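You operate a simulated robot arm through the tools that you are given. There is no shell and no other tool.

The job below is to be done with a simulated robot arm. You get a single attempt, and the scene is never put back.

TASK
Shut the blue, white and black valves, see which needle drops and tighten that nut.
Fine: watch the needles some seconds with all three shut; bleed that branch before tightening; open the three valves again after; open no other valve, leave the regulator.

Only the result counts: the job must be done as asked and must still hold three seconds after the hand-in. Knocking over, shifting, dropping, spilling or breaking anything else fails it.

THE ROBOT
A 7-joint arm with a two-finger parallel gripper, fixed in place. Base frame: the origin is at the foot of the arm, x ahead of it, y to its left, z up; the work surface is at about z = 720. Lengths are in mm, angles in degrees, forces in N, time in s.
With the tool pointing down near the work surface it reaches from about 160 to 680 mm from the base axis. Its first joint turns from -66.0 to 66.0 degrees. Payload 2.4 kg.
Tool frame: the origin (TCP) lies between the finger pads and is the grasp point; the fingertips stand 30 mm ahead of it; z points along the fingers, y is the line along which they close. The gripper opens to 94 mm. The fingers are 28 mm wide and 10 mm thick; the gripper's body (50 by 96 mm) begins 55 mm behind the TCP.
Orientation is that of the tool frame in the base frame, as a unit quaternion [x, y, z, w]. With the fingers straight down and closing along the base's y, the tool's x points along the base's -x, its y along +y and its z along -z.

THE INTERFACE
- The arm moves only by the tool arm_command. Its argument "increments" is a list of rows, each a list of 3 entries, a list of its own where there are three numbers: the turn, a rotation vector about the tool's x, y, z in degrees, then the shift along the tool's x, y, z in cm, then the gripper command, from -1 (shut) to 1 (fully open), values between in proportion. In form: [[[rx, ry, rz], [x, y, z], gripper], ...]. A call has 1 to 20 rows; each row shifts and turns the commanded pose from where the row before left it, along the tool's axes as they then stand. Rows are played at 5 a second. More than 50 mm and 8.6 degrees between two rows, or a gripper value outside its range, and nothing of the call is played. Where a pose cannot be reached the arm comes as near as it can. A force on the tool above 40 N (or 10 N above the force at the start of the call, whichever is more), or a blocked arm, ends the call early, and 0.2 s more pass. The fingers move at their own pace (about 153 mm/s each) and stop on an object; they squeeze with about 29 N. The grip force told is the motor's: it shows also when the fingers shut on nothing. Time passes only in rows, and 0.2 s behind the last, so rows that do not move let the fingers close. It gives the time, the measured TCP pose, the force on the tool (base axes), the opening and the grip force at its end, in the units of the frame above (readings bear some noise), with the torque about the TCP (base axes, N m) and any sound that the robot's microphone picked up.
- Cameras (640 x 400 px; columns grow to the right, rows downward): "scene" is fixed at [25.6, 463.6, 1449.3]; the picture's right is [-0.85, -0.52, 0.00], its down [-0.25, 0.42, -0.87] and it looks along [0.45, -0.75, -0.49] (base axes); focal length 333 px, centre (320, 200). "wrist" rides on the gripper at [76, 14, -102] in the tool frame; the picture's right is [-0.18, 0.98, 0.00], its down [-0.75, -0.14, -0.64] and it looks along [-0.63, -0.12, 0.77] (tool axes); focal length 243 px, centre (320, 200). There is no depth. A picture from a camera that has moved, and an enlarged one, comes with that camera's place and axes in the base frame and with its lens.
- grab_frame(camera): a new picture of that camera. No time passes.
- close_up(camera, box): a new picture of the part [left, top, right, bottom] of that camera's present view, enlarged. No time passes.
- close_job(): hands the job in; it is judged then, once.

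Nothing tells you positions but the pictures and the camera data. Unless the task says otherwise, let go and move clear before handing in.

The tools are called after "Emit:" as name(argument=value, ...) on one line, values as JSON. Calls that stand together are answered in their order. arm_command: Moves the arm, as the interface text tells. Its arguments: {"type":"object","properties":{"increments":{"type":"array"}},"required":["increments"]} The other tools are called the same way: grab_frame (camera) takes a picture; close_up (camera, box) takes an enlarged picture of a part of a camera's view; close_job () hands the job in.

At the start:

```text
time: 0.0
tool_pos: [346.0, -122.8, 1278.9]
ee_rot: [0.0, 1.0, 0.0, 0.001]
wrist_force: [0.1, 0.0, -0.6]
moment: [0.0, -0.03, -0.03]
opening: 93.8
gripper_force: 0.0
```

scene: 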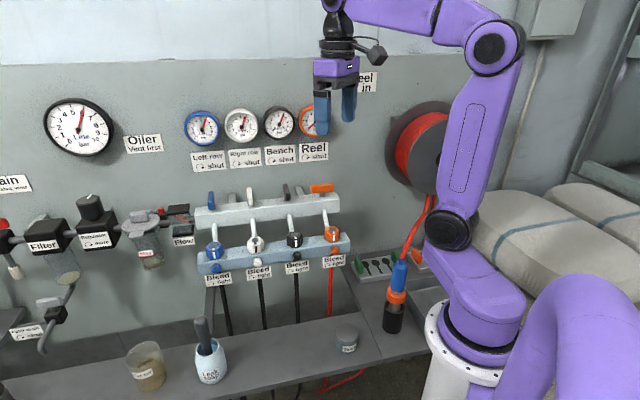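
wrist: 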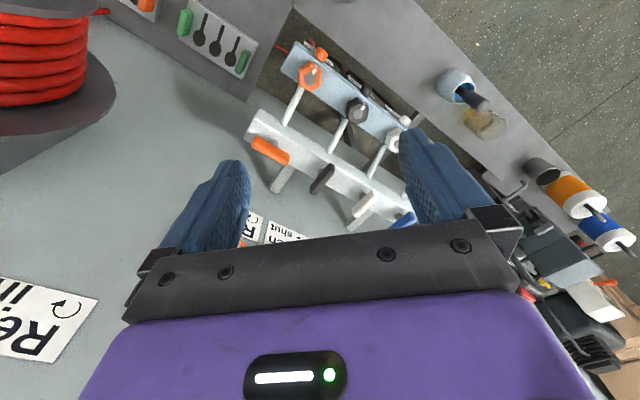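

I see a wall panel with four small gauges (blue, white, black, orange), a manifold with four lever valves, and nuts with bleed labels below. I'll look closer at everything before moving.

Emit:
close_up(camera="scene", box=[180, 90, 360, 200])

Emit:
close_up(camera="scene", box=[180, 170, 360, 282])

Emit:
close_up(camera="scene", box=[0, 170, 200, 295])

Emit:
close_up(camera="scene", box=[0, 80, 180, 192])

Emit:
close_up(camera="scene", box=[0, 270, 200, 395])

Emit:
close_up(camera="wrist", box=[230, 20, 430, 240])

```text
3.56 times, centred on (270, 145) of scene
camera zoom: at [25.6, 463.6, 1449.3], right [-0.85, -0.52, 0.0], down [-0.25, 0.42, -0.87], along [0.45, -0.75, -0.49], focal length 1184 px, centre (498, 396)
```

zoom: 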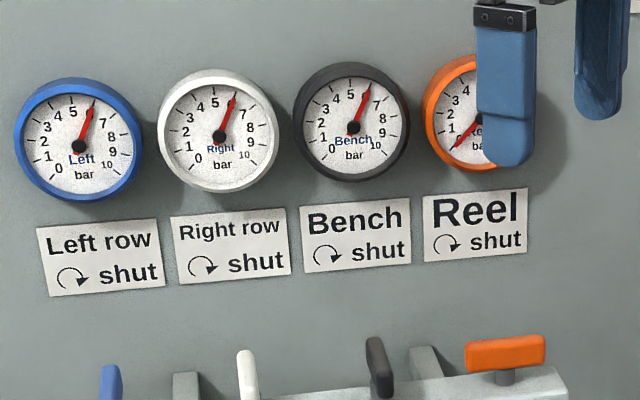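

```text
3.56 times, centred on (270, 226) of scene
camera zoom: at [25.6, 463.6, 1449.3], right [-0.85, -0.52, 0.0], down [-0.25, 0.42, -0.87], along [0.45, -0.75, -0.49], focal length 1184 px, centre (498, 108)
```

zoom: 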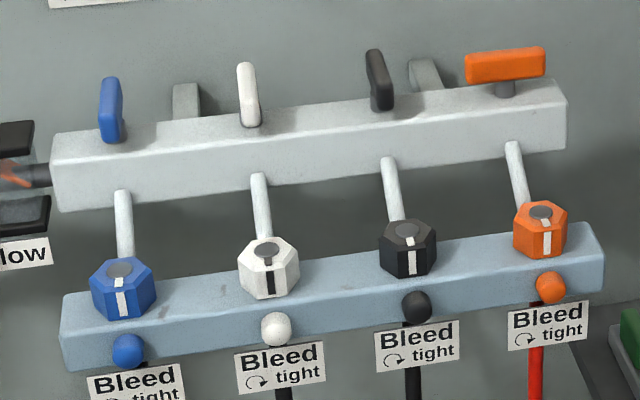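

```text
3.20 times, centred on (100, 232) of scene
camera zoom: at [25.6, 463.6, 1449.3], right [-0.85, -0.52, 0.0], down [-0.25, 0.42, -0.87], along [0.45, -0.75, -0.49], focal length 1065 px, centre (1024, 96)
```

zoom: 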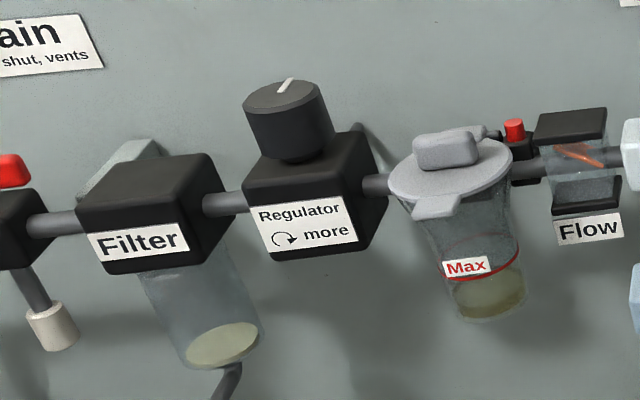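

```text
3.56 times, centred on (90, 136) of scene
camera zoom: at [25.6, 463.6, 1449.3], right [-0.85, -0.52, 0.0], down [-0.25, 0.42, -0.87], along [0.45, -0.75, -0.49], focal length 1184 px, centre (1138, 428)
```

zoom: 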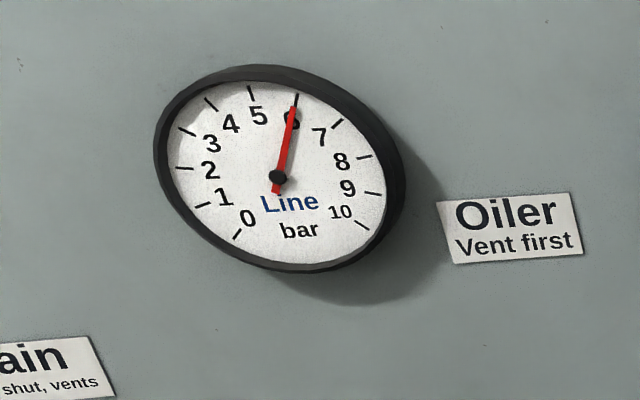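

```text
3.20 times, centred on (100, 332) of scene
camera zoom: at [25.6, 463.6, 1449.3], right [-0.85, -0.52, 0.0], down [-0.25, 0.42, -0.87], along [0.45, -0.75, -0.49], focal length 1065 px, centre (1024, -224)
```

zoom: 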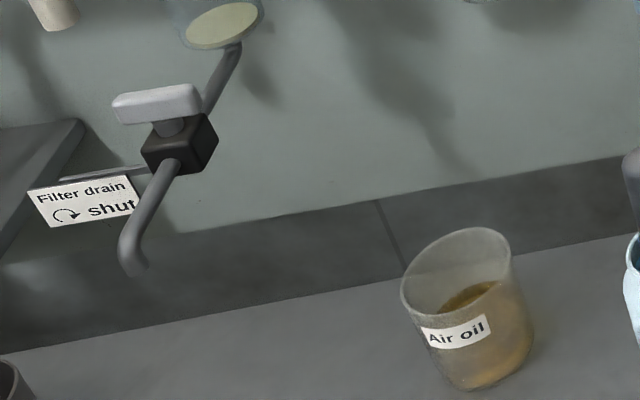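

```text
1.82 times, centred on (330, 130) of wrist
camera zoom: at [270.4, -107.9, 1381.2], right [0.18, 0.98, 0.0], down [0.75, -0.14, 0.64], along [0.63, -0.12, -0.77], focal length 441 px, centre (302, 327)
```

zoom: 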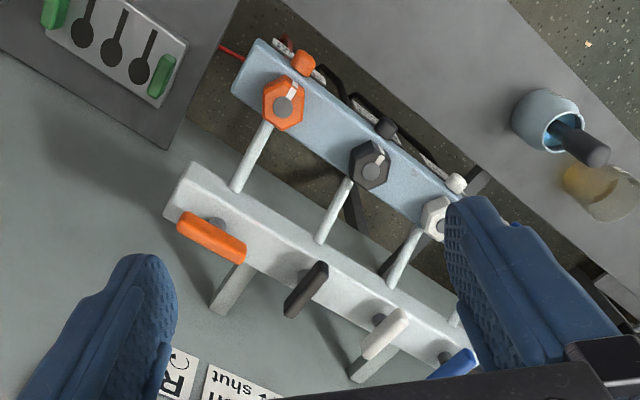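

The manifold seems to run diagonally (about 45° in base x/y), with T-handle valves on top near z≈1045 and hex nuts on the lower rail near z≈980. I'll back away from the wall and turn the wrist camera toward it to get a second view.

Emit:
arm_command(increments=[[[0, 0, 0], [2.7, 4, 0], 1], [[0, 0, 0], [2.7, 4, 0], 1], [[0, 0, 0], [2.7, 4, 0], 1], [[0, 0, 7.5], [0, 0, 0], 1], [[0, 0, 7.5], [0, 0, 0], 1], [[0, 0, 7.5], [0, 0, 0], 1], [[0, 0, 7.5], [0, 0, 0], 1], [[0, 0, 7.5], [0, 0, 0], 1], [[0, 0, 7.5], [0, 0, 0], 1], [[0, 0, 0], [0, 0, 0], 1], [[0, 0, 0], [0, 0, 0], 1]])

Emit:
grab_frame(camera="wrist")

Emit:
grab_frame(camera="scene")

```text
time: 2.4
tool_pos: [265.7, -2.7, 1279.2]
ee_rot: [0.383, 0.924, -0.001, 0.0]
wrist_force: [0.1, 0.2, -0.3]
moment: [0.0, -0.02, 0.02]
opening: 94.1
gripper_force: 0.1
```

```text
taken
camera wrist: at [221.8, 62.2, 1381.2], right [0.83, 0.56, 0.0], down [0.43, -0.63, 0.64], along [0.36, -0.53, -0.77], focal length 243 px, centre (320, 200)
```

wrist: 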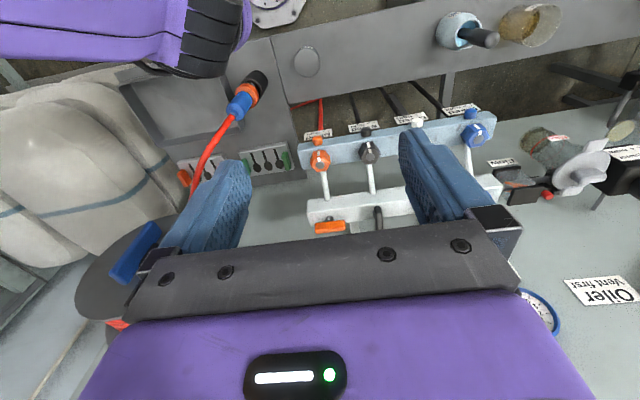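

```text
taken
```

scene: 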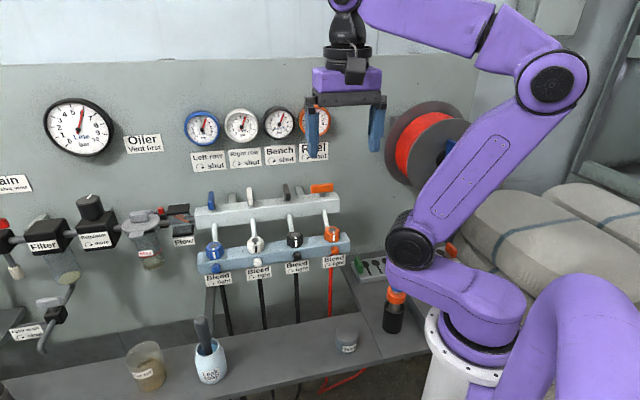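

Emit:
close_up(camera="wrist", box=[290, 95, 500, 240])

Emit:
close_up(camera="scene", box=[195, 225, 275, 285])

Emit:
close_up(camera="scene", box=[270, 220, 350, 280])

Emit:
close_up(camera="scene", box=[190, 175, 350, 235])

```text
2.76 times, centred on (395, 168) of wrist
camera zoom: at [221.8, 62.2, 1381.2], right [0.83, 0.56, 0.0], down [0.43, -0.63, 0.64], along [0.36, -0.53, -0.77], focal length 669 px, centre (113, 290)
```

zoom: 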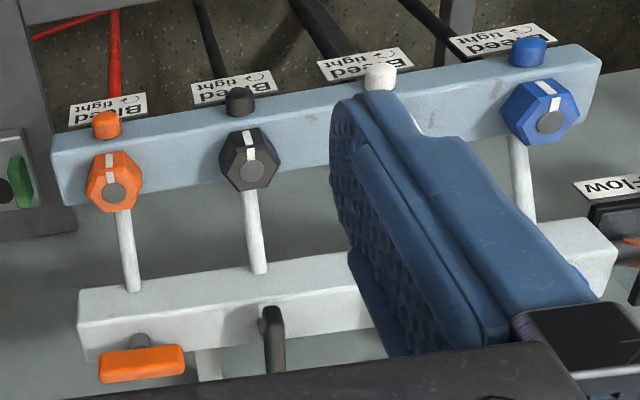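

```text
6.67 times, centred on (235, 255) of scene
camera zoom: at [25.6, 463.6, 1449.3], right [-0.85, -0.52, 0.0], down [-0.25, 0.42, -0.87], along [0.45, -0.75, -0.49], focal length 2219 px, centre (887, -167)
```

zoom: 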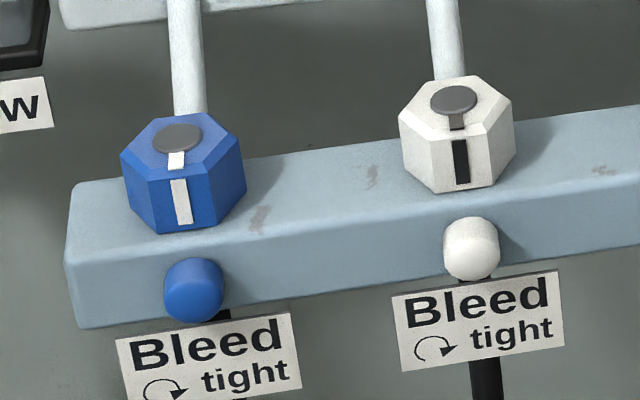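

```text
6.67 times, centred on (310, 250) of scene
camera zoom: at [25.6, 463.6, 1449.3], right [-0.85, -0.52, 0.0], down [-0.25, 0.42, -0.87], along [0.45, -0.75, -0.49], focal length 2219 px, centre (387, -133)
```

zoom: 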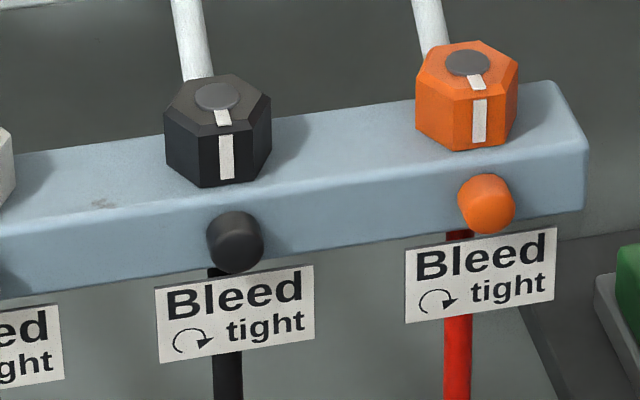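

```text
4.00 times, centred on (270, 205) of scene
camera zoom: at [25.6, 463.6, 1449.3], right [-0.85, -0.52, 0.0], down [-0.25, 0.42, -0.87], along [0.45, -0.75, -0.49], focal length 1332 px, centre (520, 180)
```

zoom: 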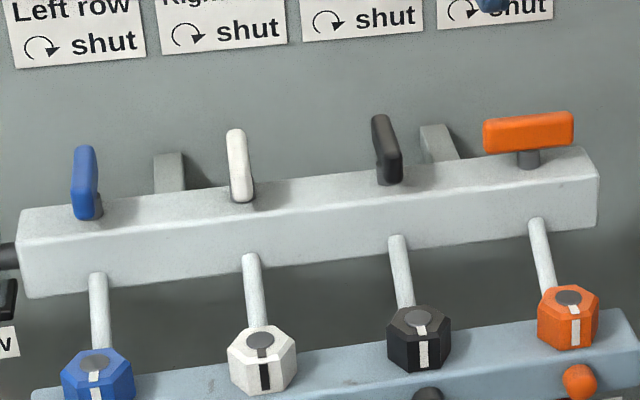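

The levers look like T-handles about 95 mm apart (black ≈ (502,-148), white ≈ (568,-78), blue ≈ (635,-10), z≈1048), open across the manifold. Before going in I'll test in free air that the wrist can turn the further 90° clockwise.

Emit:
arm_command(increments=[[[0, 0, 8.5], [0, 0, 0], 1], [[0, 0, 8.5], [0, 0, 0], 1], [[0, 0, 8.5], [0, 0, 0], 1], [[0, 0, 8.5], [0, 0, 0], 1], [[0, 0, 8.5], [0, 0, 0], 1], [[0, 0, 8.5], [0, 0, 0], 1], [[0, 0, 8.5], [0, 0, 0], 1], [[0, 0, 8.5], [0, 0, 0], 1], [[0, 0, 8.5], [0, 0, 0], 1], [[0, 0, 8.5], [0, 0, 0], 1], [[0, 0, 5], [0, 0, 0], 1], [[0, 0, 0], [0, 0, 0], 1], [[0, 0, 0], [0, 0, 0], 1]])

Emit:
grab_frame(camera="scene")

Emit:
grab_frame(camera="wrist")

```text
time: 5.2
tool_pos: [263.9, -2.9, 1279.3]
ee_rot: [0.924, 0.383, 0.0, 0.0]
wrist_force: [-0.5, 0.6, -0.3]
moment: [-0.02, 0.0, -0.01]
opening: 94.0
gripper_force: 0.1
```

```text
taken
```

scene: 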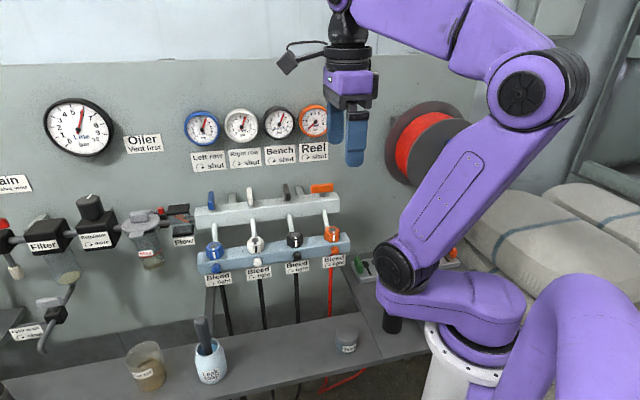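

```text
taken
camera wrist: at [329.5, 41.5, 1381.3], right [0.56, -0.83, 0.0], down [-0.63, -0.43, 0.64], along [-0.53, -0.36, -0.77], focal length 243 px, centre (320, 200)
```

wrist: 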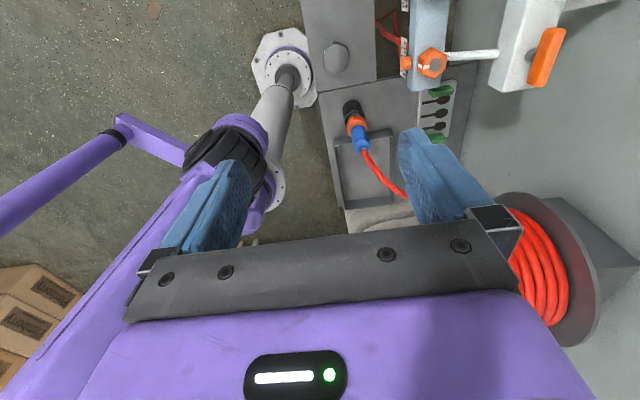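

Rotation to that yaw is reachable. I'll turn back and move over the black lever at a safe height to check alignment.

Emit:
arm_command(increments=[[[0, 0, -8.5], [0, 0, 0], 1], [[0, 0, -8.5], [0, 0, 0], 1], [[0, 0, -8.5], [0, 0, 0], 1], [[0, 0, -8.5], [0, 0, 0], 1], [[0, 0, -8.5], [0, 0, 0], 1], [[0, 0, -8.5], [0, 0, 0], 1], [[0, 0, -8.5], [0, 0, 0], 1], [[0, 0, -8.5], [0, 0, 0], 1], [[0, 0, -8.5], [0, 0, 0], 1], [[0, 0, -8.5], [0, 0, 0], 1], [[0, 0, -5], [0, 0, 0], 1], [[0, 0, 0], [-4, 0.9, 1.3], 1], [[0, 0, 0], [-4, 0.9, 1.3], 1], [[0, 0, 0], [-4, 0.9, 1.3], 1], [[0, 0, 0], [-4, 0.9, 1.3], 1], [[0, 0, 0], [-4, 0.9, 1.3], 1], [[0, 0, 0], [-4, 0.9, 1.2], 1], [[0, 0, 0], [-2.9, 1, 1.2], 1], [[0, 0, 0], [0, 0, 0], 1], [[0, 0, 0], [0, 0, 0], 1]])

Emit:
grab_frame(camera="scene")

Emit:
grab_frame(camera="wrist")

```text
time: 9.4
tool_pos: [500.8, -147.1, 1190.3]
ee_rot: [0.382, 0.924, 0.0, 0.0]
wrist_force: [0.3, 0.3, 0.8]
moment: [-0.01, 0.03, 0.03]
opening: 94.0
gripper_force: 0.0
```

```text
taken
```

scene: 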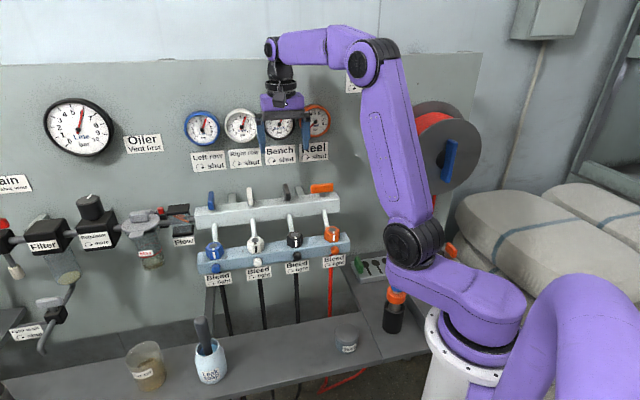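

```text
taken
camera wrist: at [457.9, -83.6, 1291.9], right [0.83, 0.56, 0.0], down [0.43, -0.63, 0.64], along [0.36, -0.53, -0.77], focal length 243 px, centre (320, 200)
```

wrist: 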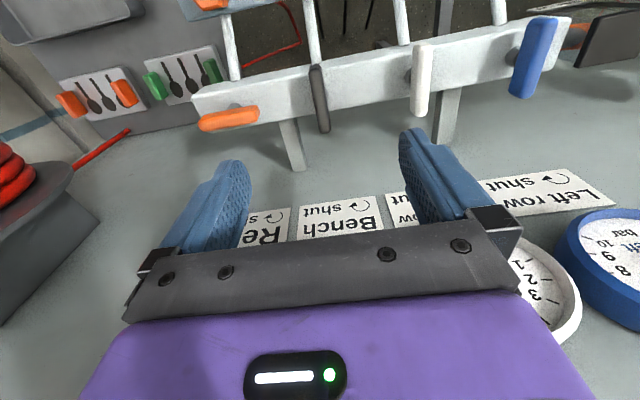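

Emit:
close_up(camera="wrist", box=[180, 10, 580, 180])

Emit:
close_up(camera="scene", box=[230, 80, 350, 220])

```text
1.60 times, centred on (380, 95) of wrist
camera zoom: at [457.9, -83.6, 1291.9], right [0.83, 0.56, 0.0], down [0.43, -0.63, 0.64], along [0.36, -0.53, -0.77], focal length 388 px, centre (224, 368)
```

zoom: 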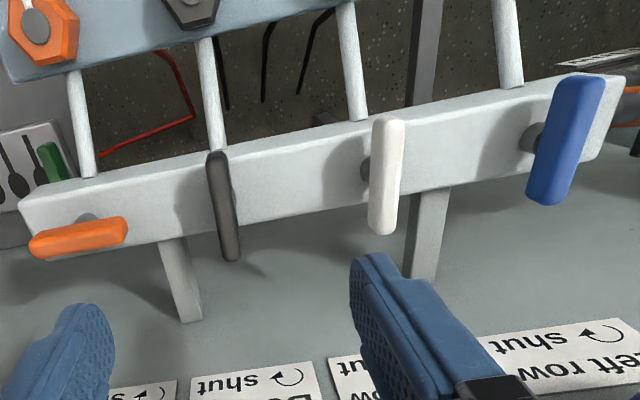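

```text
2.86 times, centred on (290, 150) of scene
camera zoom: at [25.6, 463.6, 1449.3], right [-0.85, -0.52, 0.0], down [-0.25, 0.42, -0.87], along [0.45, -0.75, -0.49], focal length 951 px, centre (406, 343)
```

zoom: 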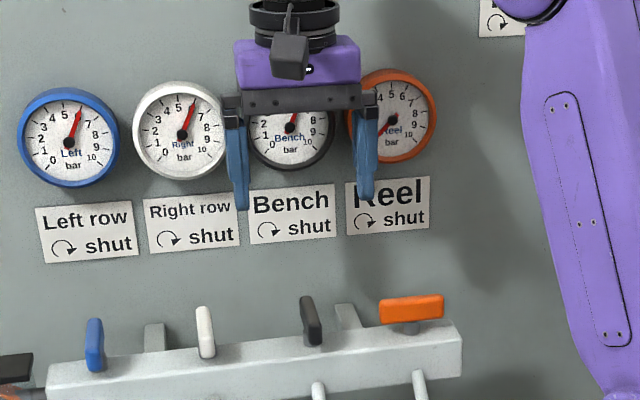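

The gripper is centred over the black lever, whose handle spans roughly z 1032–1052 over a manifold top at about 1016. I'll partly close the fingers and descend to about z 1057.

Emit:
arm_command(increments=[[[0, 0, 0], [-0.16, 0.05, 3], 0.2], [[0, 0, 0], [0, 0, 3], 0.2], [[0, 0, 0], [0, 0, 3], 0.2], [[0, 0, 0], [0, 0, 2], 0.2], [[0, 0, 0], [0, 0, 1.2], 0.2], [[0, 0, 0], [0, 0, 0], 0.2], [[0, 0, 0], [0, 0, 0], 0.2]])

Emit:
grab_frame(camera="wrist")

Emit:
close_up(camera="scene", box=[180, 90, 360, 240])

```text
time: 11.0
tool_pos: [502.6, -148.4, 1067.5]
ee_rot: [0.383, 0.924, 0.0, -0.001]
wrist_force: [0.2, -0.2, 0.0]
moment: [-0.02, 0.0, -0.01]
opening: 56.6
gripper_force: 0.0
```

```text
taken
camera wrist: at [458.7, -83.9, 1170.9], right [0.83, 0.56, 0.0], down [0.43, -0.63, 0.64], along [0.36, -0.53, -0.77], focal length 243 px, centre (320, 200)
```

wrist: 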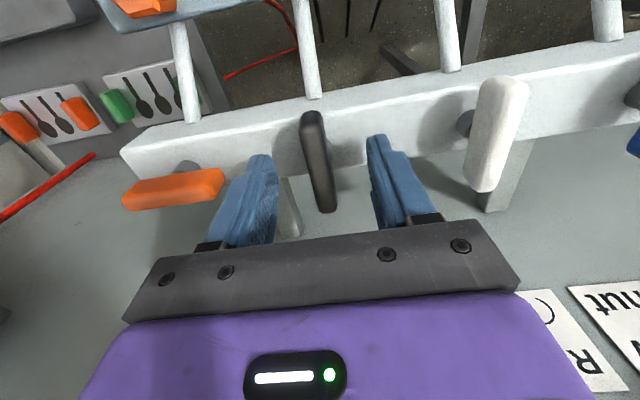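

```text
2.67 times, centred on (270, 165) of scene
camera zoom: at [25.6, 463.6, 1449.3], right [-0.85, -0.52, 0.0], down [-0.25, 0.42, -0.87], along [0.45, -0.75, -0.49], focal length 888 px, centre (453, 293)
```

zoom: 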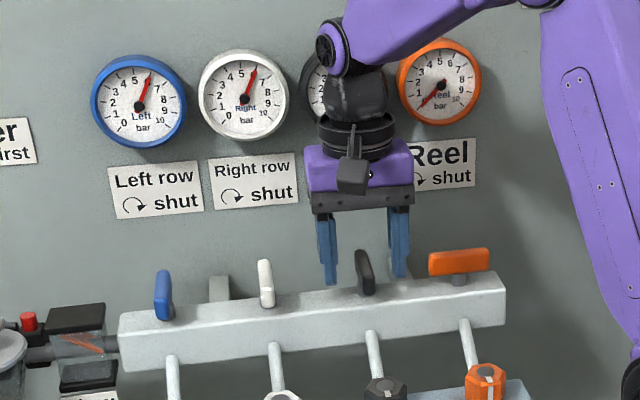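

Lever sits between the fingers, centred. Lower 1 cm more and close on it.

Emit:
arm_command(increments=[[[0, 0, 0], [0, 0, 1], 0.2], [[0, 0, 0], [0, 0, 0], 0.2], [[0, 0, 0], [0, 0, 0], -1], [[0, 0, 0], [0, 0, 0], -1], [[0, 0, 0], [0, 0, 0], -1]])

Emit:
grab_frame(camera="wrist")

```text
time: 12.2
tool_pos: [501.7, -149.1, 1059.4]
ee_rot: [0.382, 0.924, 0.0, 0.0]
wrist_force: [-0.7, -0.4, -1.2]
moment: [-0.25, -0.25, -0.01]
opening: 17.5
gripper_force: 45.2
```

```text
taken
camera wrist: at [458.6, -83.9, 1161.0], right [0.83, 0.56, 0.0], down [0.43, -0.63, 0.64], along [0.36, -0.53, -0.77], focal length 243 px, centre (320, 200)
```

wrist: 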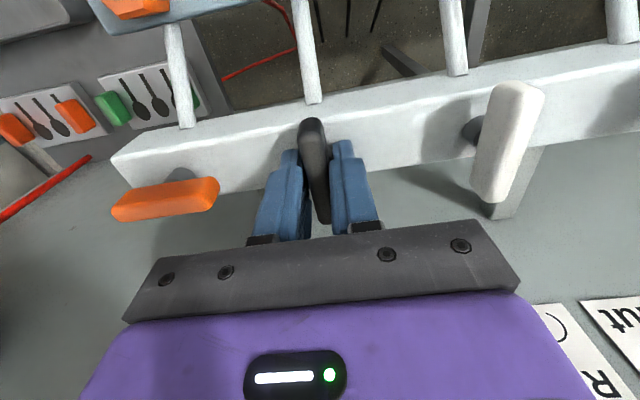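

Gripped at 17.5 mm with little force. Now turn clockwise (seen from above) in small steps and watch forces.

Emit:
arm_command(increments=[[[0, 0, 5], [0, 0, 0], -1], [[0, 0, 5], [0, 0, 0], -1], [[0, 0, 5], [0, 0, 0], -1], [[0, 0, 5], [0, 0, 0], -1], [[0, 0, 5], [0, 0, 0], -1], [[0, 0, 5], [0, 0, 0], -1]])

Emit:
grab_frame(camera="wrist")

```text
time: 13.6
tool_pos: [501.9, -147.6, 1058.6]
ee_rot: [0.61, 0.793, 0.001, 0.0]
wrist_force: [0.4, 0.5, 14.0]
moment: [0.67, 0.19, -0.05]
opening: 17.4
gripper_force: 45.0
```

```text
taken
camera wrist: at [496.5, -70.5, 1161.0], right [1.0, 0.07, 0.0], down [0.06, -0.76, 0.64], along [0.05, -0.64, -0.77], focal length 243 px, centre (320, 200)
```

wrist: 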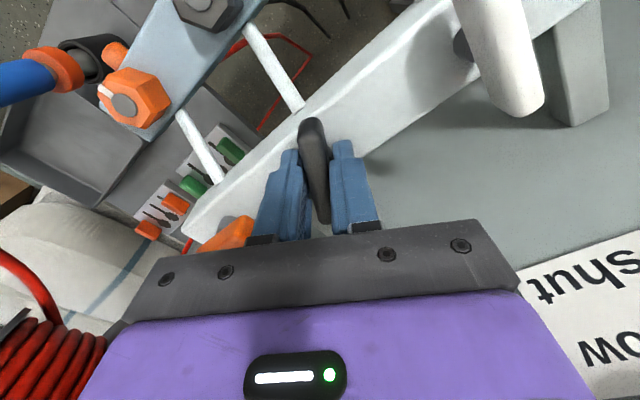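

Emit:
arm_command(increments=[[[0, 0, 0], [0, 0, 0], -1]])

Emit:
close_up(camera="wrist", box=[180, 60, 460, 260])

Emit:
close_up(camera="scene", box=[200, 100, 350, 240])

```text
time: 14.0
tool_pos: [501.3, -149.5, 1059.6]
ee_rot: [0.608, 0.794, 0.0, 0.0]
wrist_force: [-0.3, 0.2, 16.5]
moment: [0.51, 0.17, 0.02]
opening: 17.0
gripper_force: 45.0
```

```text
2.00 times, centred on (320, 160) of wrist
camera zoom: at [496.4, -70.5, 1161.0], right [1.0, 0.08, 0.0], down [0.06, -0.76, 0.64], along [0.05, -0.64, -0.77], focal length 485 px, centre (320, 280)
```

zoom: 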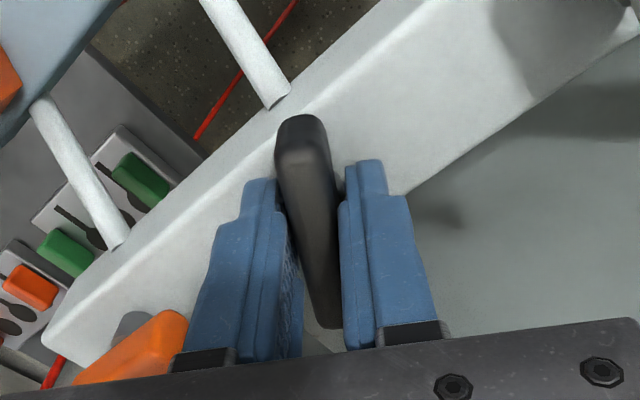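

```text
2.86 times, centred on (275, 170) of scene
camera zoom: at [25.3, 463.7, 1449.3], right [-0.85, -0.52, 0.0], down [-0.25, 0.42, -0.87], along [0.46, -0.75, -0.49], focal length 951 px, centre (449, 286)
```

zoom: 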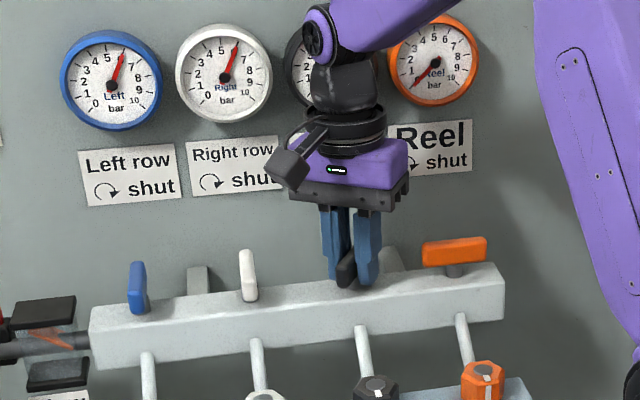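

Lever is following. There's an upward push of ~16 N on the tool, so I'll ease up 2 mm before going on.

Emit:
arm_command(increments=[[[0, 0, 0], [0, 0, -0.15], -1], [[0, 0, 0], [0, 0, 0], -1]])

```text
time: 14.6
tool_pos: [501.8, -150.1, 1058.4]
ee_rot: [0.609, 0.794, 0.0, -0.001]
wrist_force: [4.4, 1.1, -4.2]
moment: [-1.4, -0.41, 0.02]
opening: 17.3
gripper_force: 44.7
```

Emit:
arm_command(increments=[[[0, 0, 5], [0, 0, 0], -1], [[0, 0, 5], [0, 0, 0], -1], [[0, 0, 5], [0, 0, 0], -1], [[0, 0, 5], [0, 0, 0], -1], [[0, 0, 5], [0, 0, 0], -1], [[0, 0, 5], [0, 0, 0], -1]])

```text
time: 16.0
tool_pos: [501.3, -148.2, 1059.4]
ee_rot: [0.794, 0.608, -0.001, -0.001]
wrist_force: [7.4, 0.9, -17.8]
moment: [-0.53, 0.14, -0.01]
opening: 17.3
gripper_force: 45.2
```

Emit:
arm_command(increments=[[[0, 0, 5], [0, 0, 0.08], -1], [[0, 0, 5], [0, 0, 0], -1], [[0, 0, 5], [0, 0, 0], -1], [[0, 0, 5], [0, 0, 0], -1]])

Emit:
grab_frame(camera="wrist")

Emit:
grab_frame(camera="scene")

```text
time: 17.0
tool_pos: [502.4, -148.7, 1059.0]
ee_rot: [0.887, 0.461, 0.0, -0.001]
wrist_force: [2.0, 3.7, -6.5]
moment: [0.72, -0.47, -0.02]
opening: 17.4
gripper_force: 45.6
```

```text
taken
camera wrist: at [558.2, -93.9, 1161.1], right [0.7, -0.72, 0.0], down [-0.55, -0.54, 0.64], along [-0.46, -0.45, -0.77], focal length 243 px, centre (320, 200)
```

wrist: 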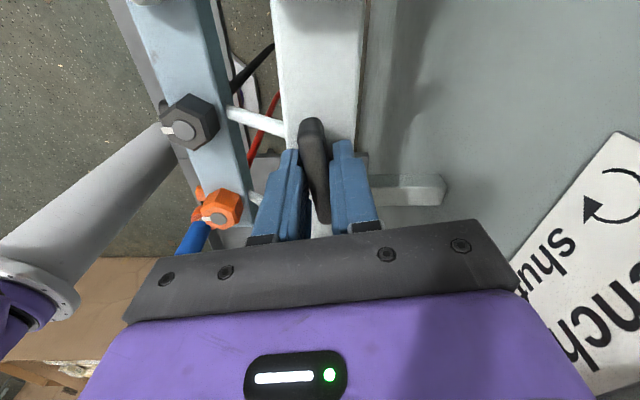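

```text
taken
```

scene: 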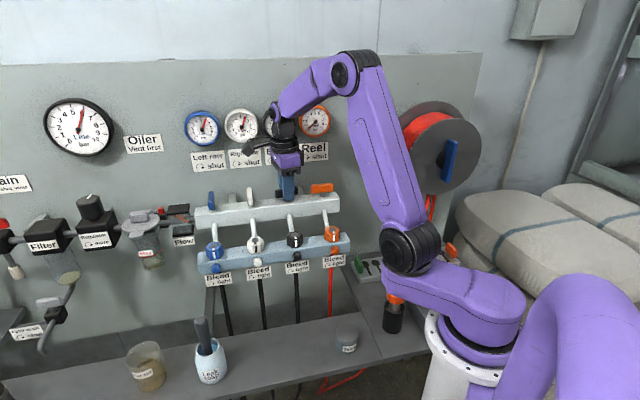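

Emit:
arm_command(increments=[[[0, 0, 4], [0, 0, 0.02], -1], [[0, 0, 4], [0, 0, 0], -1], [[0, 0, 2], [0, 0, 0], -1], [[0, 0, 0], [0, 0, 0], -1]])

Emit:
grab_frame(camera="wrist")

```text
time: 18.0
tool_pos: [502.8, -147.9, 1059.3]
ee_rot: [0.924, 0.383, 0.0, -0.001]
wrist_force: [-2.7, 2.8, 0.0]
moment: [0.72, -0.72, 0.04]
opening: 17.2
gripper_force: 44.6
```

```text
taken
camera wrist: at [566.6, -104.1, 1161.0], right [0.56, -0.83, 0.0], down [-0.63, -0.43, 0.64], along [-0.53, -0.36, -0.77], focal length 243 px, centre (320, 200)
```

wrist: 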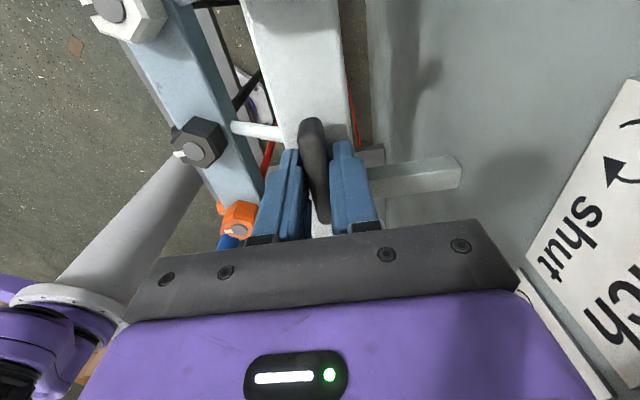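

Black lever is now along the manifold. Release, rise, and check it before moving to the white one.

Emit:
arm_command(increments=[[[0, 0, 0], [0, 0, 0], 0.1], [[0, 0, 0], [0, 0, 0], 0.1], [[0, 0, 0], [0, 0, -2], 0.1], [[0, 0, 0], [0, 0, -3], 0.1], [[0, 0, 0], [0, 0, -4], 0.1], [[0, 0, 0], [0, 0, -4], 0.1], [[0, 0, 0], [0, 0, 0], 0.1]])

Emit:
grab_frame(camera="wrist")

Emit:
close_up(camera="scene", box=[180, 90, 360, 240])

```text
time: 19.6
tool_pos: [502.2, -147.8, 1188.6]
ee_rot: [0.924, 0.383, 0.0, 0.001]
wrist_force: [-0.7, 0.6, 0.1]
moment: [0.0, 0.0, 0.0]
opening: 51.6
gripper_force: 0.0
```

```text
taken
camera wrist: at [566.3, -103.6, 1291.0], right [0.56, -0.83, 0.0], down [-0.63, -0.43, 0.64], along [-0.53, -0.36, -0.77], focal length 243 px, centre (320, 200)
```

wrist: 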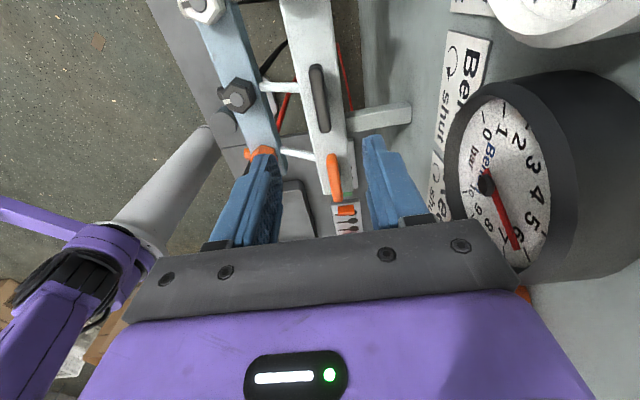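

```text
2.67 times, centred on (270, 165) of scene
camera zoom: at [25.6, 463.6, 1449.3], right [-0.85, -0.52, 0.0], down [-0.25, 0.42, -0.87], along [0.45, -0.75, -0.49], focal length 888 px, centre (453, 293)
```

zoom: 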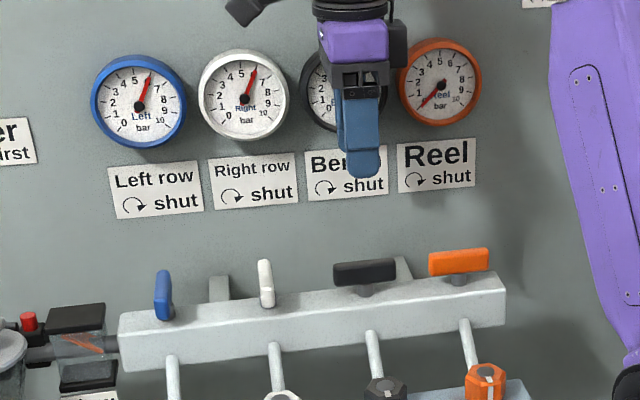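

Black is now parallel like the shut orange one. Next: shift 95 mm along the manifold to the white lever and turn the gripper back.

Emit:
arm_command(increments=[[[0, 0, 0], [4.75, 0, 0], 0.2], [[0, 0, 0], [4.8, 0, 0], 0.2], [[0, 0, -8.5], [0, 0, 0], 0.2], [[0, 0, -8.5], [0, 0, 0], 0.2], [[0, 0, -8.5], [0, 0, 0], 0.2], [[0, 0, -8.5], [0, 0, 0], 0.2], [[0, 0, -8.5], [0, 0, 0], 0.2], [[0, 0, -8.5], [0, 0, 0], 0.2], [[0, 0, -8.5], [0, 0, 0], 0.2], [[0, 0, -8.5], [0, 0, 0], 0.2], [[0, 0, -8.5], [0, 0, 0], 0.2], [[0, 0, -8.5], [0, 0, 0], 0.2], [[0, 0, -5], [0, 0, 0], 0.2], [[0, 0, 0], [0, 0, 4], 0.2], [[0, 0, 0], [0, 0, 4], 0.2], [[0, 0, 0], [0, 0, 0], 0.2], [[0, 0, 0], [0, 0, 0], 0.2]])

Emit:
grab_frame(camera="wrist")

Emit:
close_up(camera="scene", box=[180, 90, 360, 240])

```text
time: 23.2
tool_pos: [569.0, -81.2, 1108.5]
ee_rot: [0.383, 0.924, 0.0, -0.001]
wrist_force: [0.8, -1.5, 0.0]
moment: [0.07, -0.02, -0.02]
opening: 56.4
gripper_force: 0.0
```

```text
taken
camera wrist: at [526.5, -16.7, 1210.3], right [0.82, 0.57, 0.0], down [0.43, -0.63, 0.64], along [0.36, -0.53, -0.77], focal length 243 px, centre (320, 200)
```

wrist: 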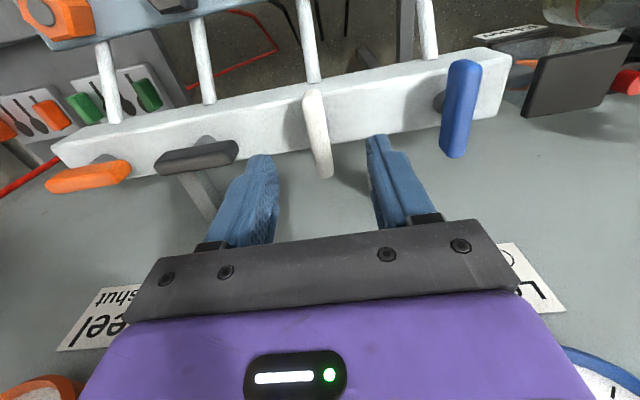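

```text
2.67 times, centred on (270, 165) of scene
camera zoom: at [25.6, 463.6, 1449.3], right [-0.85, -0.52, 0.0], down [-0.25, 0.42, -0.87], along [0.45, -0.75, -0.49], focal length 888 px, centre (453, 293)
```

zoom: 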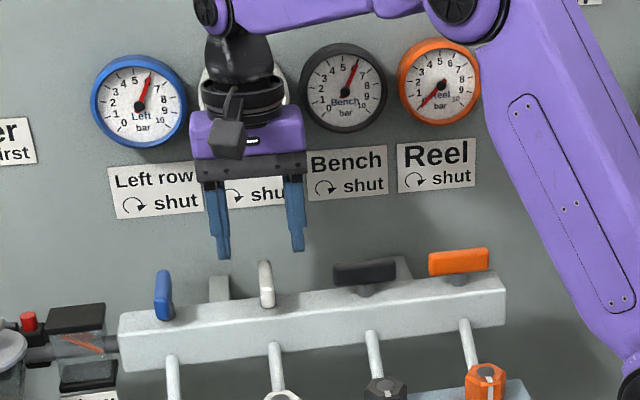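

Emit:
arm_command(increments=[[[0, 0, 0], [-0.1, 0, 2.5], 0.2], [[0, 0, 0], [0, 0, 1.5], 0.2], [[0, 0, 0], [0, 0, 0.95], 0.2], [[0, 0, 0], [0, 0, 0], 0.2], [[0, 0, 0], [0, 0, 0], -1], [[0, 0, 0], [0, 0, 0], -1], [[0, 0, 0], [0, 0, 0], -1]])

Emit:
grab_frame(camera="wrist")

```text
time: 24.8
tool_pos: [570.3, -81.7, 1058.7]
ee_rot: [0.382, 0.924, -0.002, -0.001]
wrist_force: [-7.3, -2.4, 0.4]
moment: [-0.21, -0.19, -0.02]
opening: 17.4
gripper_force: 44.7
```

```text
taken
camera wrist: at [527.0, -17.7, 1161.2], right [0.83, 0.56, 0.0], down [0.43, -0.63, 0.64], along [0.36, -0.53, -0.77], focal length 243 px, centre (320, 200)
```

wrist: 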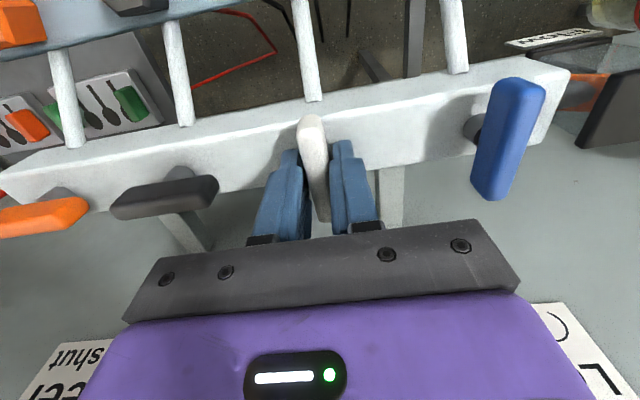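

Emit:
arm_command(increments=[[[0, 0, 6], [0, -0.06, 0], -1], [[0, 0, 6], [0, 0, 0], -1], [[0, 0, 6], [0, 0, 0], -1], [[0, 0, 6], [0, 0, 0], -1], [[0, 0, 6], [0, 0, 0], -1]])

```text
time: 26.0
tool_pos: [570.6, -82.0, 1059.2]
ee_rot: [0.609, 0.793, 0.0, 0.0]
wrist_force: [-3.8, -6.2, -2.7]
moment: [1.22, 0.31, 0.02]
opening: 17.5
gripper_force: 44.4
```

Emit:
arm_command(increments=[[[0, 0, 6], [-0.04, -0.04, 0], -1], [[0, 0, 6], [0, 0, 0], -1], [[0, 0, 6], [0, 0, 0], -1], [[0, 0, 6], [0, 0, 0], -1], [[0, 0, 6], [0, 0, 0], -1]])

```text
time: 27.2
tool_pos: [570.4, -83.4, 1059.2]
ee_rot: [0.794, 0.608, 0.001, 0.0]
wrist_force: [-9.3, -1.0, -1.7]
moment: [0.29, -0.09, 0.02]
opening: 17.5
gripper_force: 45.1
```

Emit:
arm_command(increments=[[[0, 0, 6], [-0.02, -0.07, 0], -1], [[0, 0, 6], [0, 0, 0], -1], [[0, 0, 6], [0, 0, 0], -1], [[0, 0, 6], [0, 0, 0], -1], [[0, 0, 6], [0, 0, 0], -1], [[0, 0, 0], [0, 0, 0], -1]])

Emit:
grab_frame(camera="wrist")

```text
time: 28.6
tool_pos: [567.6, -82.2, 1060.0]
ee_rot: [0.924, 0.382, 0.0, 0.0]
wrist_force: [-9.3, 0.3, -2.9]
moment: [0.44, -0.41, 0.04]
opening: 17.4
gripper_force: 45.5
```

```text
taken
camera wrist: at [633.0, -38.1, 1161.1], right [0.56, -0.83, 0.0], down [-0.63, -0.43, 0.64], along [-0.53, -0.36, -0.77], focal length 243 px, centre (320, 200)
```

wrist: 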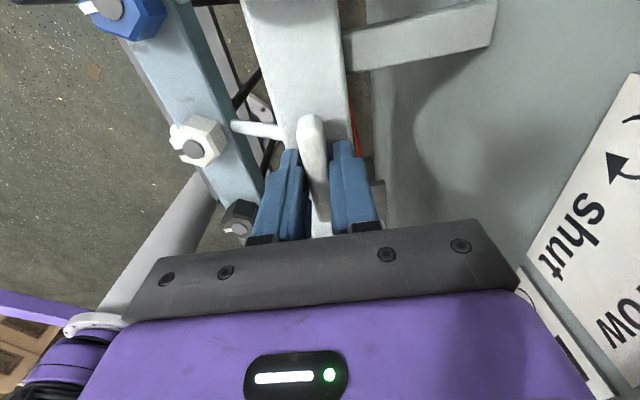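

White is parallel now. Release, rise, shift 95 mm to the blue lever and turn back.

Emit:
arm_command(increments=[[[0, 0, 0], [0, 0, 0], 0.1], [[0, 0, 0], [0, 0, 0], 0.1], [[0, 0, 0], [0, 0, -2], 0.1], [[0, 0, 0], [0, 0, -4], 0.1], [[0, 0, 0], [0, 0, -4], 0.1], [[0, 0, 0], [4.75, 0, 0], 0.2], [[0, 0, 0], [4.75, 0, 0], 0.2], [[0, 0, -8.5], [0, 0, 0], 0.2], [[0, 0, -8.5], [0, 0, 0], 0.2], [[0, 0, -8.5], [0, 0, 0], 0.2], [[0, 0, -8.5], [0, 0, 0], 0.2], [[0, 0, -8.5], [0, 0, 0], 0.2], [[0, 0, -8.5], [0, 0, 0], 0.2], [[0, 0, -8.5], [0, 0, 0], 0.2], [[0, 0, -8.5], [0, 0, 0], 0.2], [[0, 0, -8.5], [0, 0, 0], 0.2], [[0, 0, -8.5], [0, 0, 0], 0.2], [[0, 0, -5], [0, 0, 0], 0.2], [[0, 0, 0], [0, 0, 4.5], 0.2], [[0, 0, 0], [0, 0, 0], 0.2]])

Emit:
grab_frame(camera="wrist")

Emit:
close_up(camera="scene", box=[180, 90, 360, 240])

```text
time: 32.8
tool_pos: [636.1, -14.8, 1114.7]
ee_rot: [0.383, 0.924, 0.0, 0.001]
wrist_force: [-0.5, -0.1, -0.4]
moment: [0.01, -0.03, 0.03]
opening: 56.5
gripper_force: 0.1
```

```text
taken
camera wrist: at [592.1, 49.7, 1216.4], right [0.82, 0.57, 0.0], down [0.43, -0.63, 0.64], along [0.36, -0.53, -0.77], focal length 243 px, centre (320, 200)
```

wrist: 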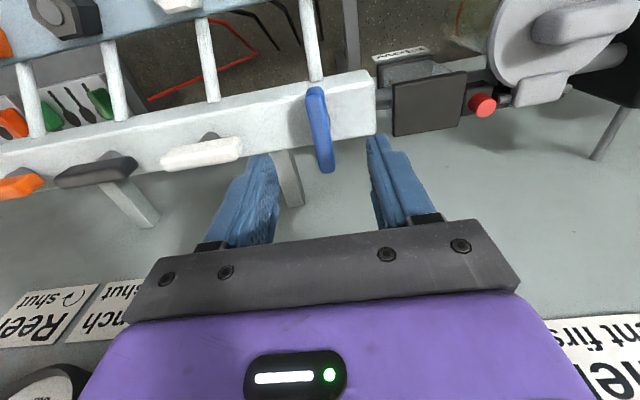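

```text
2.67 times, centred on (270, 165) of scene
camera zoom: at [25.6, 463.6, 1449.3], right [-0.85, -0.52, 0.0], down [-0.25, 0.42, -0.87], along [0.45, -0.75, -0.49], focal length 888 px, centre (453, 293)
```

zoom: 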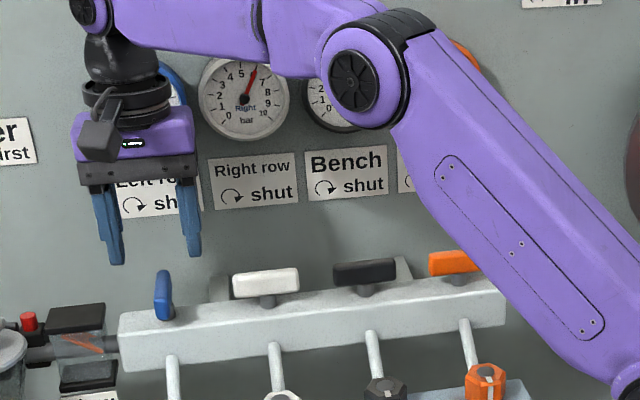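

Emit:
arm_command(increments=[[[0, 0, 0], [-0.14, 0.05, 2.5], 0.2], [[0, 0, 0], [0, 0, 2], 0.2], [[0, 0, 0], [0, 0, 1], 0.2], [[0, 0, 0], [0, 0, 0], 0.2], [[0, 0, 0], [0, 0, 0], -1], [[0, 0, 0], [0, 0, 0], -1], [[0, 0, 0], [0, 0, 0], -1]])

Emit:
grab_frame(camera="wrist")

```text
time: 34.4
tool_pos: [637.5, -15.8, 1057.7]
ee_rot: [0.382, 0.924, 0.0, 0.0]
wrist_force: [5.7, 1.8, -5.1]
moment: [-0.17, -0.24, 0.01]
opening: 17.5
gripper_force: 44.9
```

```text
taken
camera wrist: at [594.2, 49.1, 1160.8], right [0.82, 0.57, 0.0], down [0.43, -0.63, 0.64], along [0.36, -0.53, -0.77], focal length 243 px, centre (320, 200)
```

wrist: 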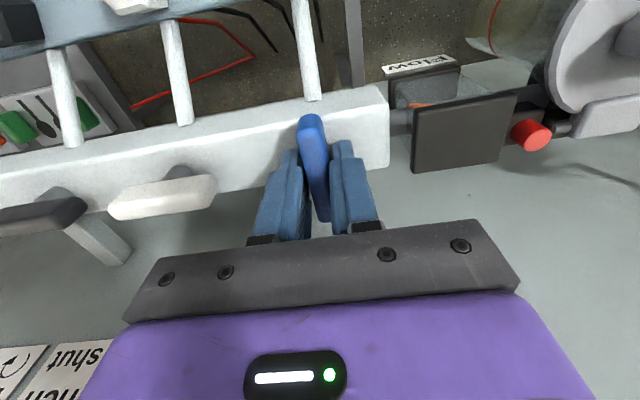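

Emit:
arm_command(increments=[[[0, 0, 6], [-0.02, 0.05, 0.03], -1], [[0, 0, 6], [0, 0, 0], -1], [[0, 0, 6], [0, 0, 0], -1], [[0, 0, 6], [0, 0, 0], -1], [[0, 0, 6], [0, 0, 0], -1]])

```text
time: 35.6
tool_pos: [637.3, -16.8, 1058.8]
ee_rot: [0.61, 0.793, -0.002, -0.001]
wrist_force: [-7.6, 2.5, -2.9]
moment: [-1.06, -0.24, 0.0]
opening: 17.2
gripper_force: 44.5
```

Emit:
arm_command(increments=[[[0, 0, 6], [0.03, -0.05, 0], -1], [[0, 0, 6], [0, 0, 0], -1], [[0, 0, 6], [0, 0, 0], -1], [[0, 0, 6], [0, 0, 0], -1], [[0, 0, 6], [0, 0, 0], -1]])

```text
time: 36.8
tool_pos: [635.9, -15.9, 1058.0]
ee_rot: [0.795, 0.607, -0.002, -0.001]
wrist_force: [-21.2, -0.9, -1.0]
moment: [1.21, -0.35, 0.05]
opening: 17.4
gripper_force: 45.1
```

Emit:
arm_command(increments=[[[0, 0, 0], [-0.05, -0.15, 0], -1], [[0, 0, 0], [0, 0, 0], -1]])

```text
time: 37.4
tool_pos: [635.3, -15.6, 1058.7]
ee_rot: [0.793, 0.609, 0.0, 0.001]
wrist_force: [-5.5, -1.5, -4.6]
moment: [0.28, -0.13, 0.05]
opening: 17.5
gripper_force: 45.5
```

Emit:
arm_command(increments=[[[0, 0, 6], [-0.02, -0.06, 0], -1], [[0, 0, 6], [0, -0.03, 0], -1], [[0, 0, 6], [0, -0.03, 0], -1], [[0, 0, 6], [0, 0, 0], -1], [[0, 0, 6], [0, 0, 0], -1], [[0, 0, 0], [0, 0, 0], -1]])

Emit:
grab_frame(camera="wrist")

Emit:
close_up(camera="scene", box=[180, 90, 360, 240])

```text
time: 38.8
tool_pos: [635.6, -15.6, 1059.7]
ee_rot: [0.924, 0.382, 0.0, 0.0]
wrist_force: [10.7, -0.1, -7.0]
moment: [-0.57, 0.49, 0.07]
opening: 17.4
gripper_force: 45.0
```

```text
taken
camera wrist: at [699.6, 28.8, 1160.9], right [0.56, -0.83, 0.0], down [-0.63, -0.43, 0.64], along [-0.53, -0.36, -0.77], focal length 243 px, centre (320, 200)
```

wrist: 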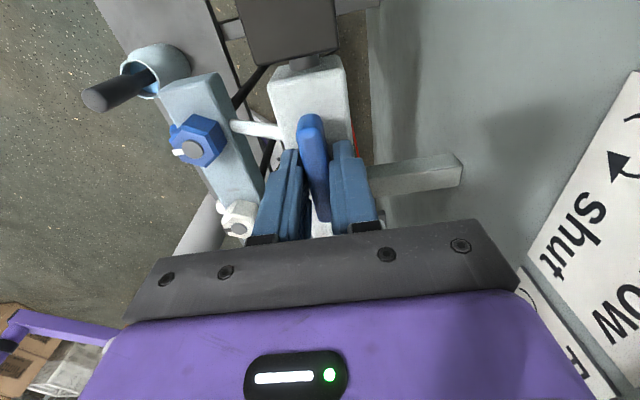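

```text
2.67 times, centred on (270, 165) of scene
camera zoom: at [26.1, 463.7, 1449.3], right [-0.85, -0.52, 0.0], down [-0.25, 0.42, -0.87], along [0.45, -0.75, -0.49], focal length 888 px, centre (453, 293)
```

zoom: 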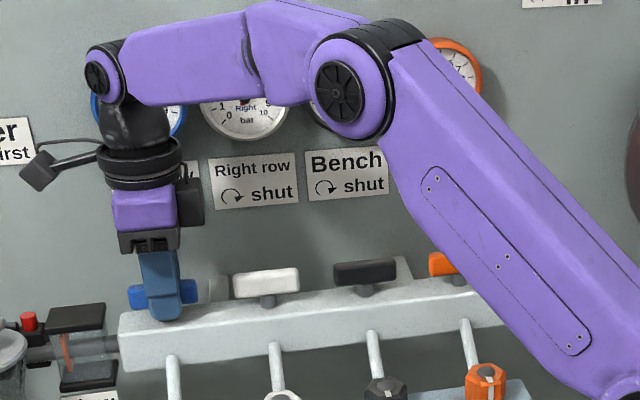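

All three look shut, and the flow paddle has dropped. Release, rise and back well away so the gauges are visible.

Emit:
arm_command(increments=[[[0, 0, 0], [0, 0, 0], 0.1], [[0, 0, 0], [0, 0, 0], 0.1], [[0, 0, 0], [0, 0, -2], 0.1], [[0, 0, 0], [0, 0, -4], 0.1], [[0, 0, 0], [0, 0, -4], 0.1], [[0, 0, 0], [-3.15, -3.4, -1.4], 0.1], [[0, 0, 0], [-3.15, -3.4, -1.4], 0.1], [[0, 0, 0], [-3.15, -3.4, -1.4], 0.1], [[0, 0, 0], [-3.15, -3.4, -1.4], 0.1], [[0, 0, 0], [-3.15, -3.4, -1.4], 0.1], [[0, 0, 0], [-3.15, -3.4, -1.4], 0.1], [[0, 0, 0], [-3.15, -3.4, -1.4], 0.1], [[0, 0, 0], [-3.15, -3.4, -1.4], 0.1], [[0, 0, 0], [0, 0, 0], 0.1]])

Emit:
grab_frame(camera="scene")

Emit:
close_up(camera="scene", box=[180, 100, 340, 200])

```text
time: 41.8
tool_pos: [262.4, -1.3, 1269.8]
ee_rot: [0.924, 0.383, 0.0, 0.0]
wrist_force: [0.4, 0.2, -0.3]
moment: [-0.01, -0.01, 0.02]
opening: 51.6
gripper_force: 0.1
```

```text
taken
```

scene: 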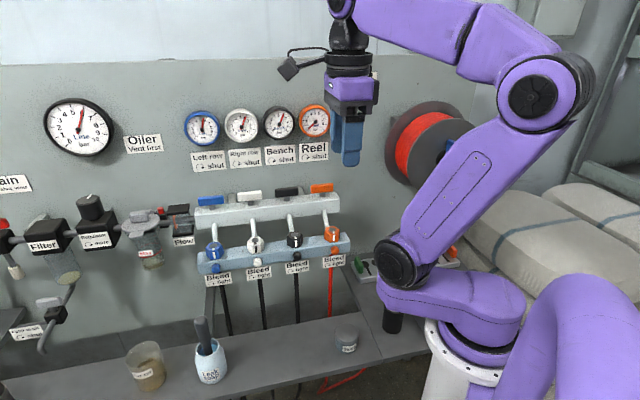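

```text
4.00 times, centred on (260, 150) of scene
camera zoom: at [25.6, 463.6, 1449.3], right [-0.85, -0.52, 0.0], down [-0.25, 0.42, -0.87], along [0.45, -0.74, -0.49], focal length 1332 px, centre (560, 400)
```

zoom: 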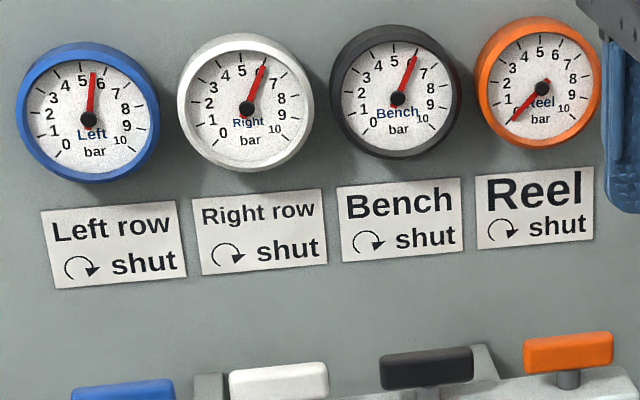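

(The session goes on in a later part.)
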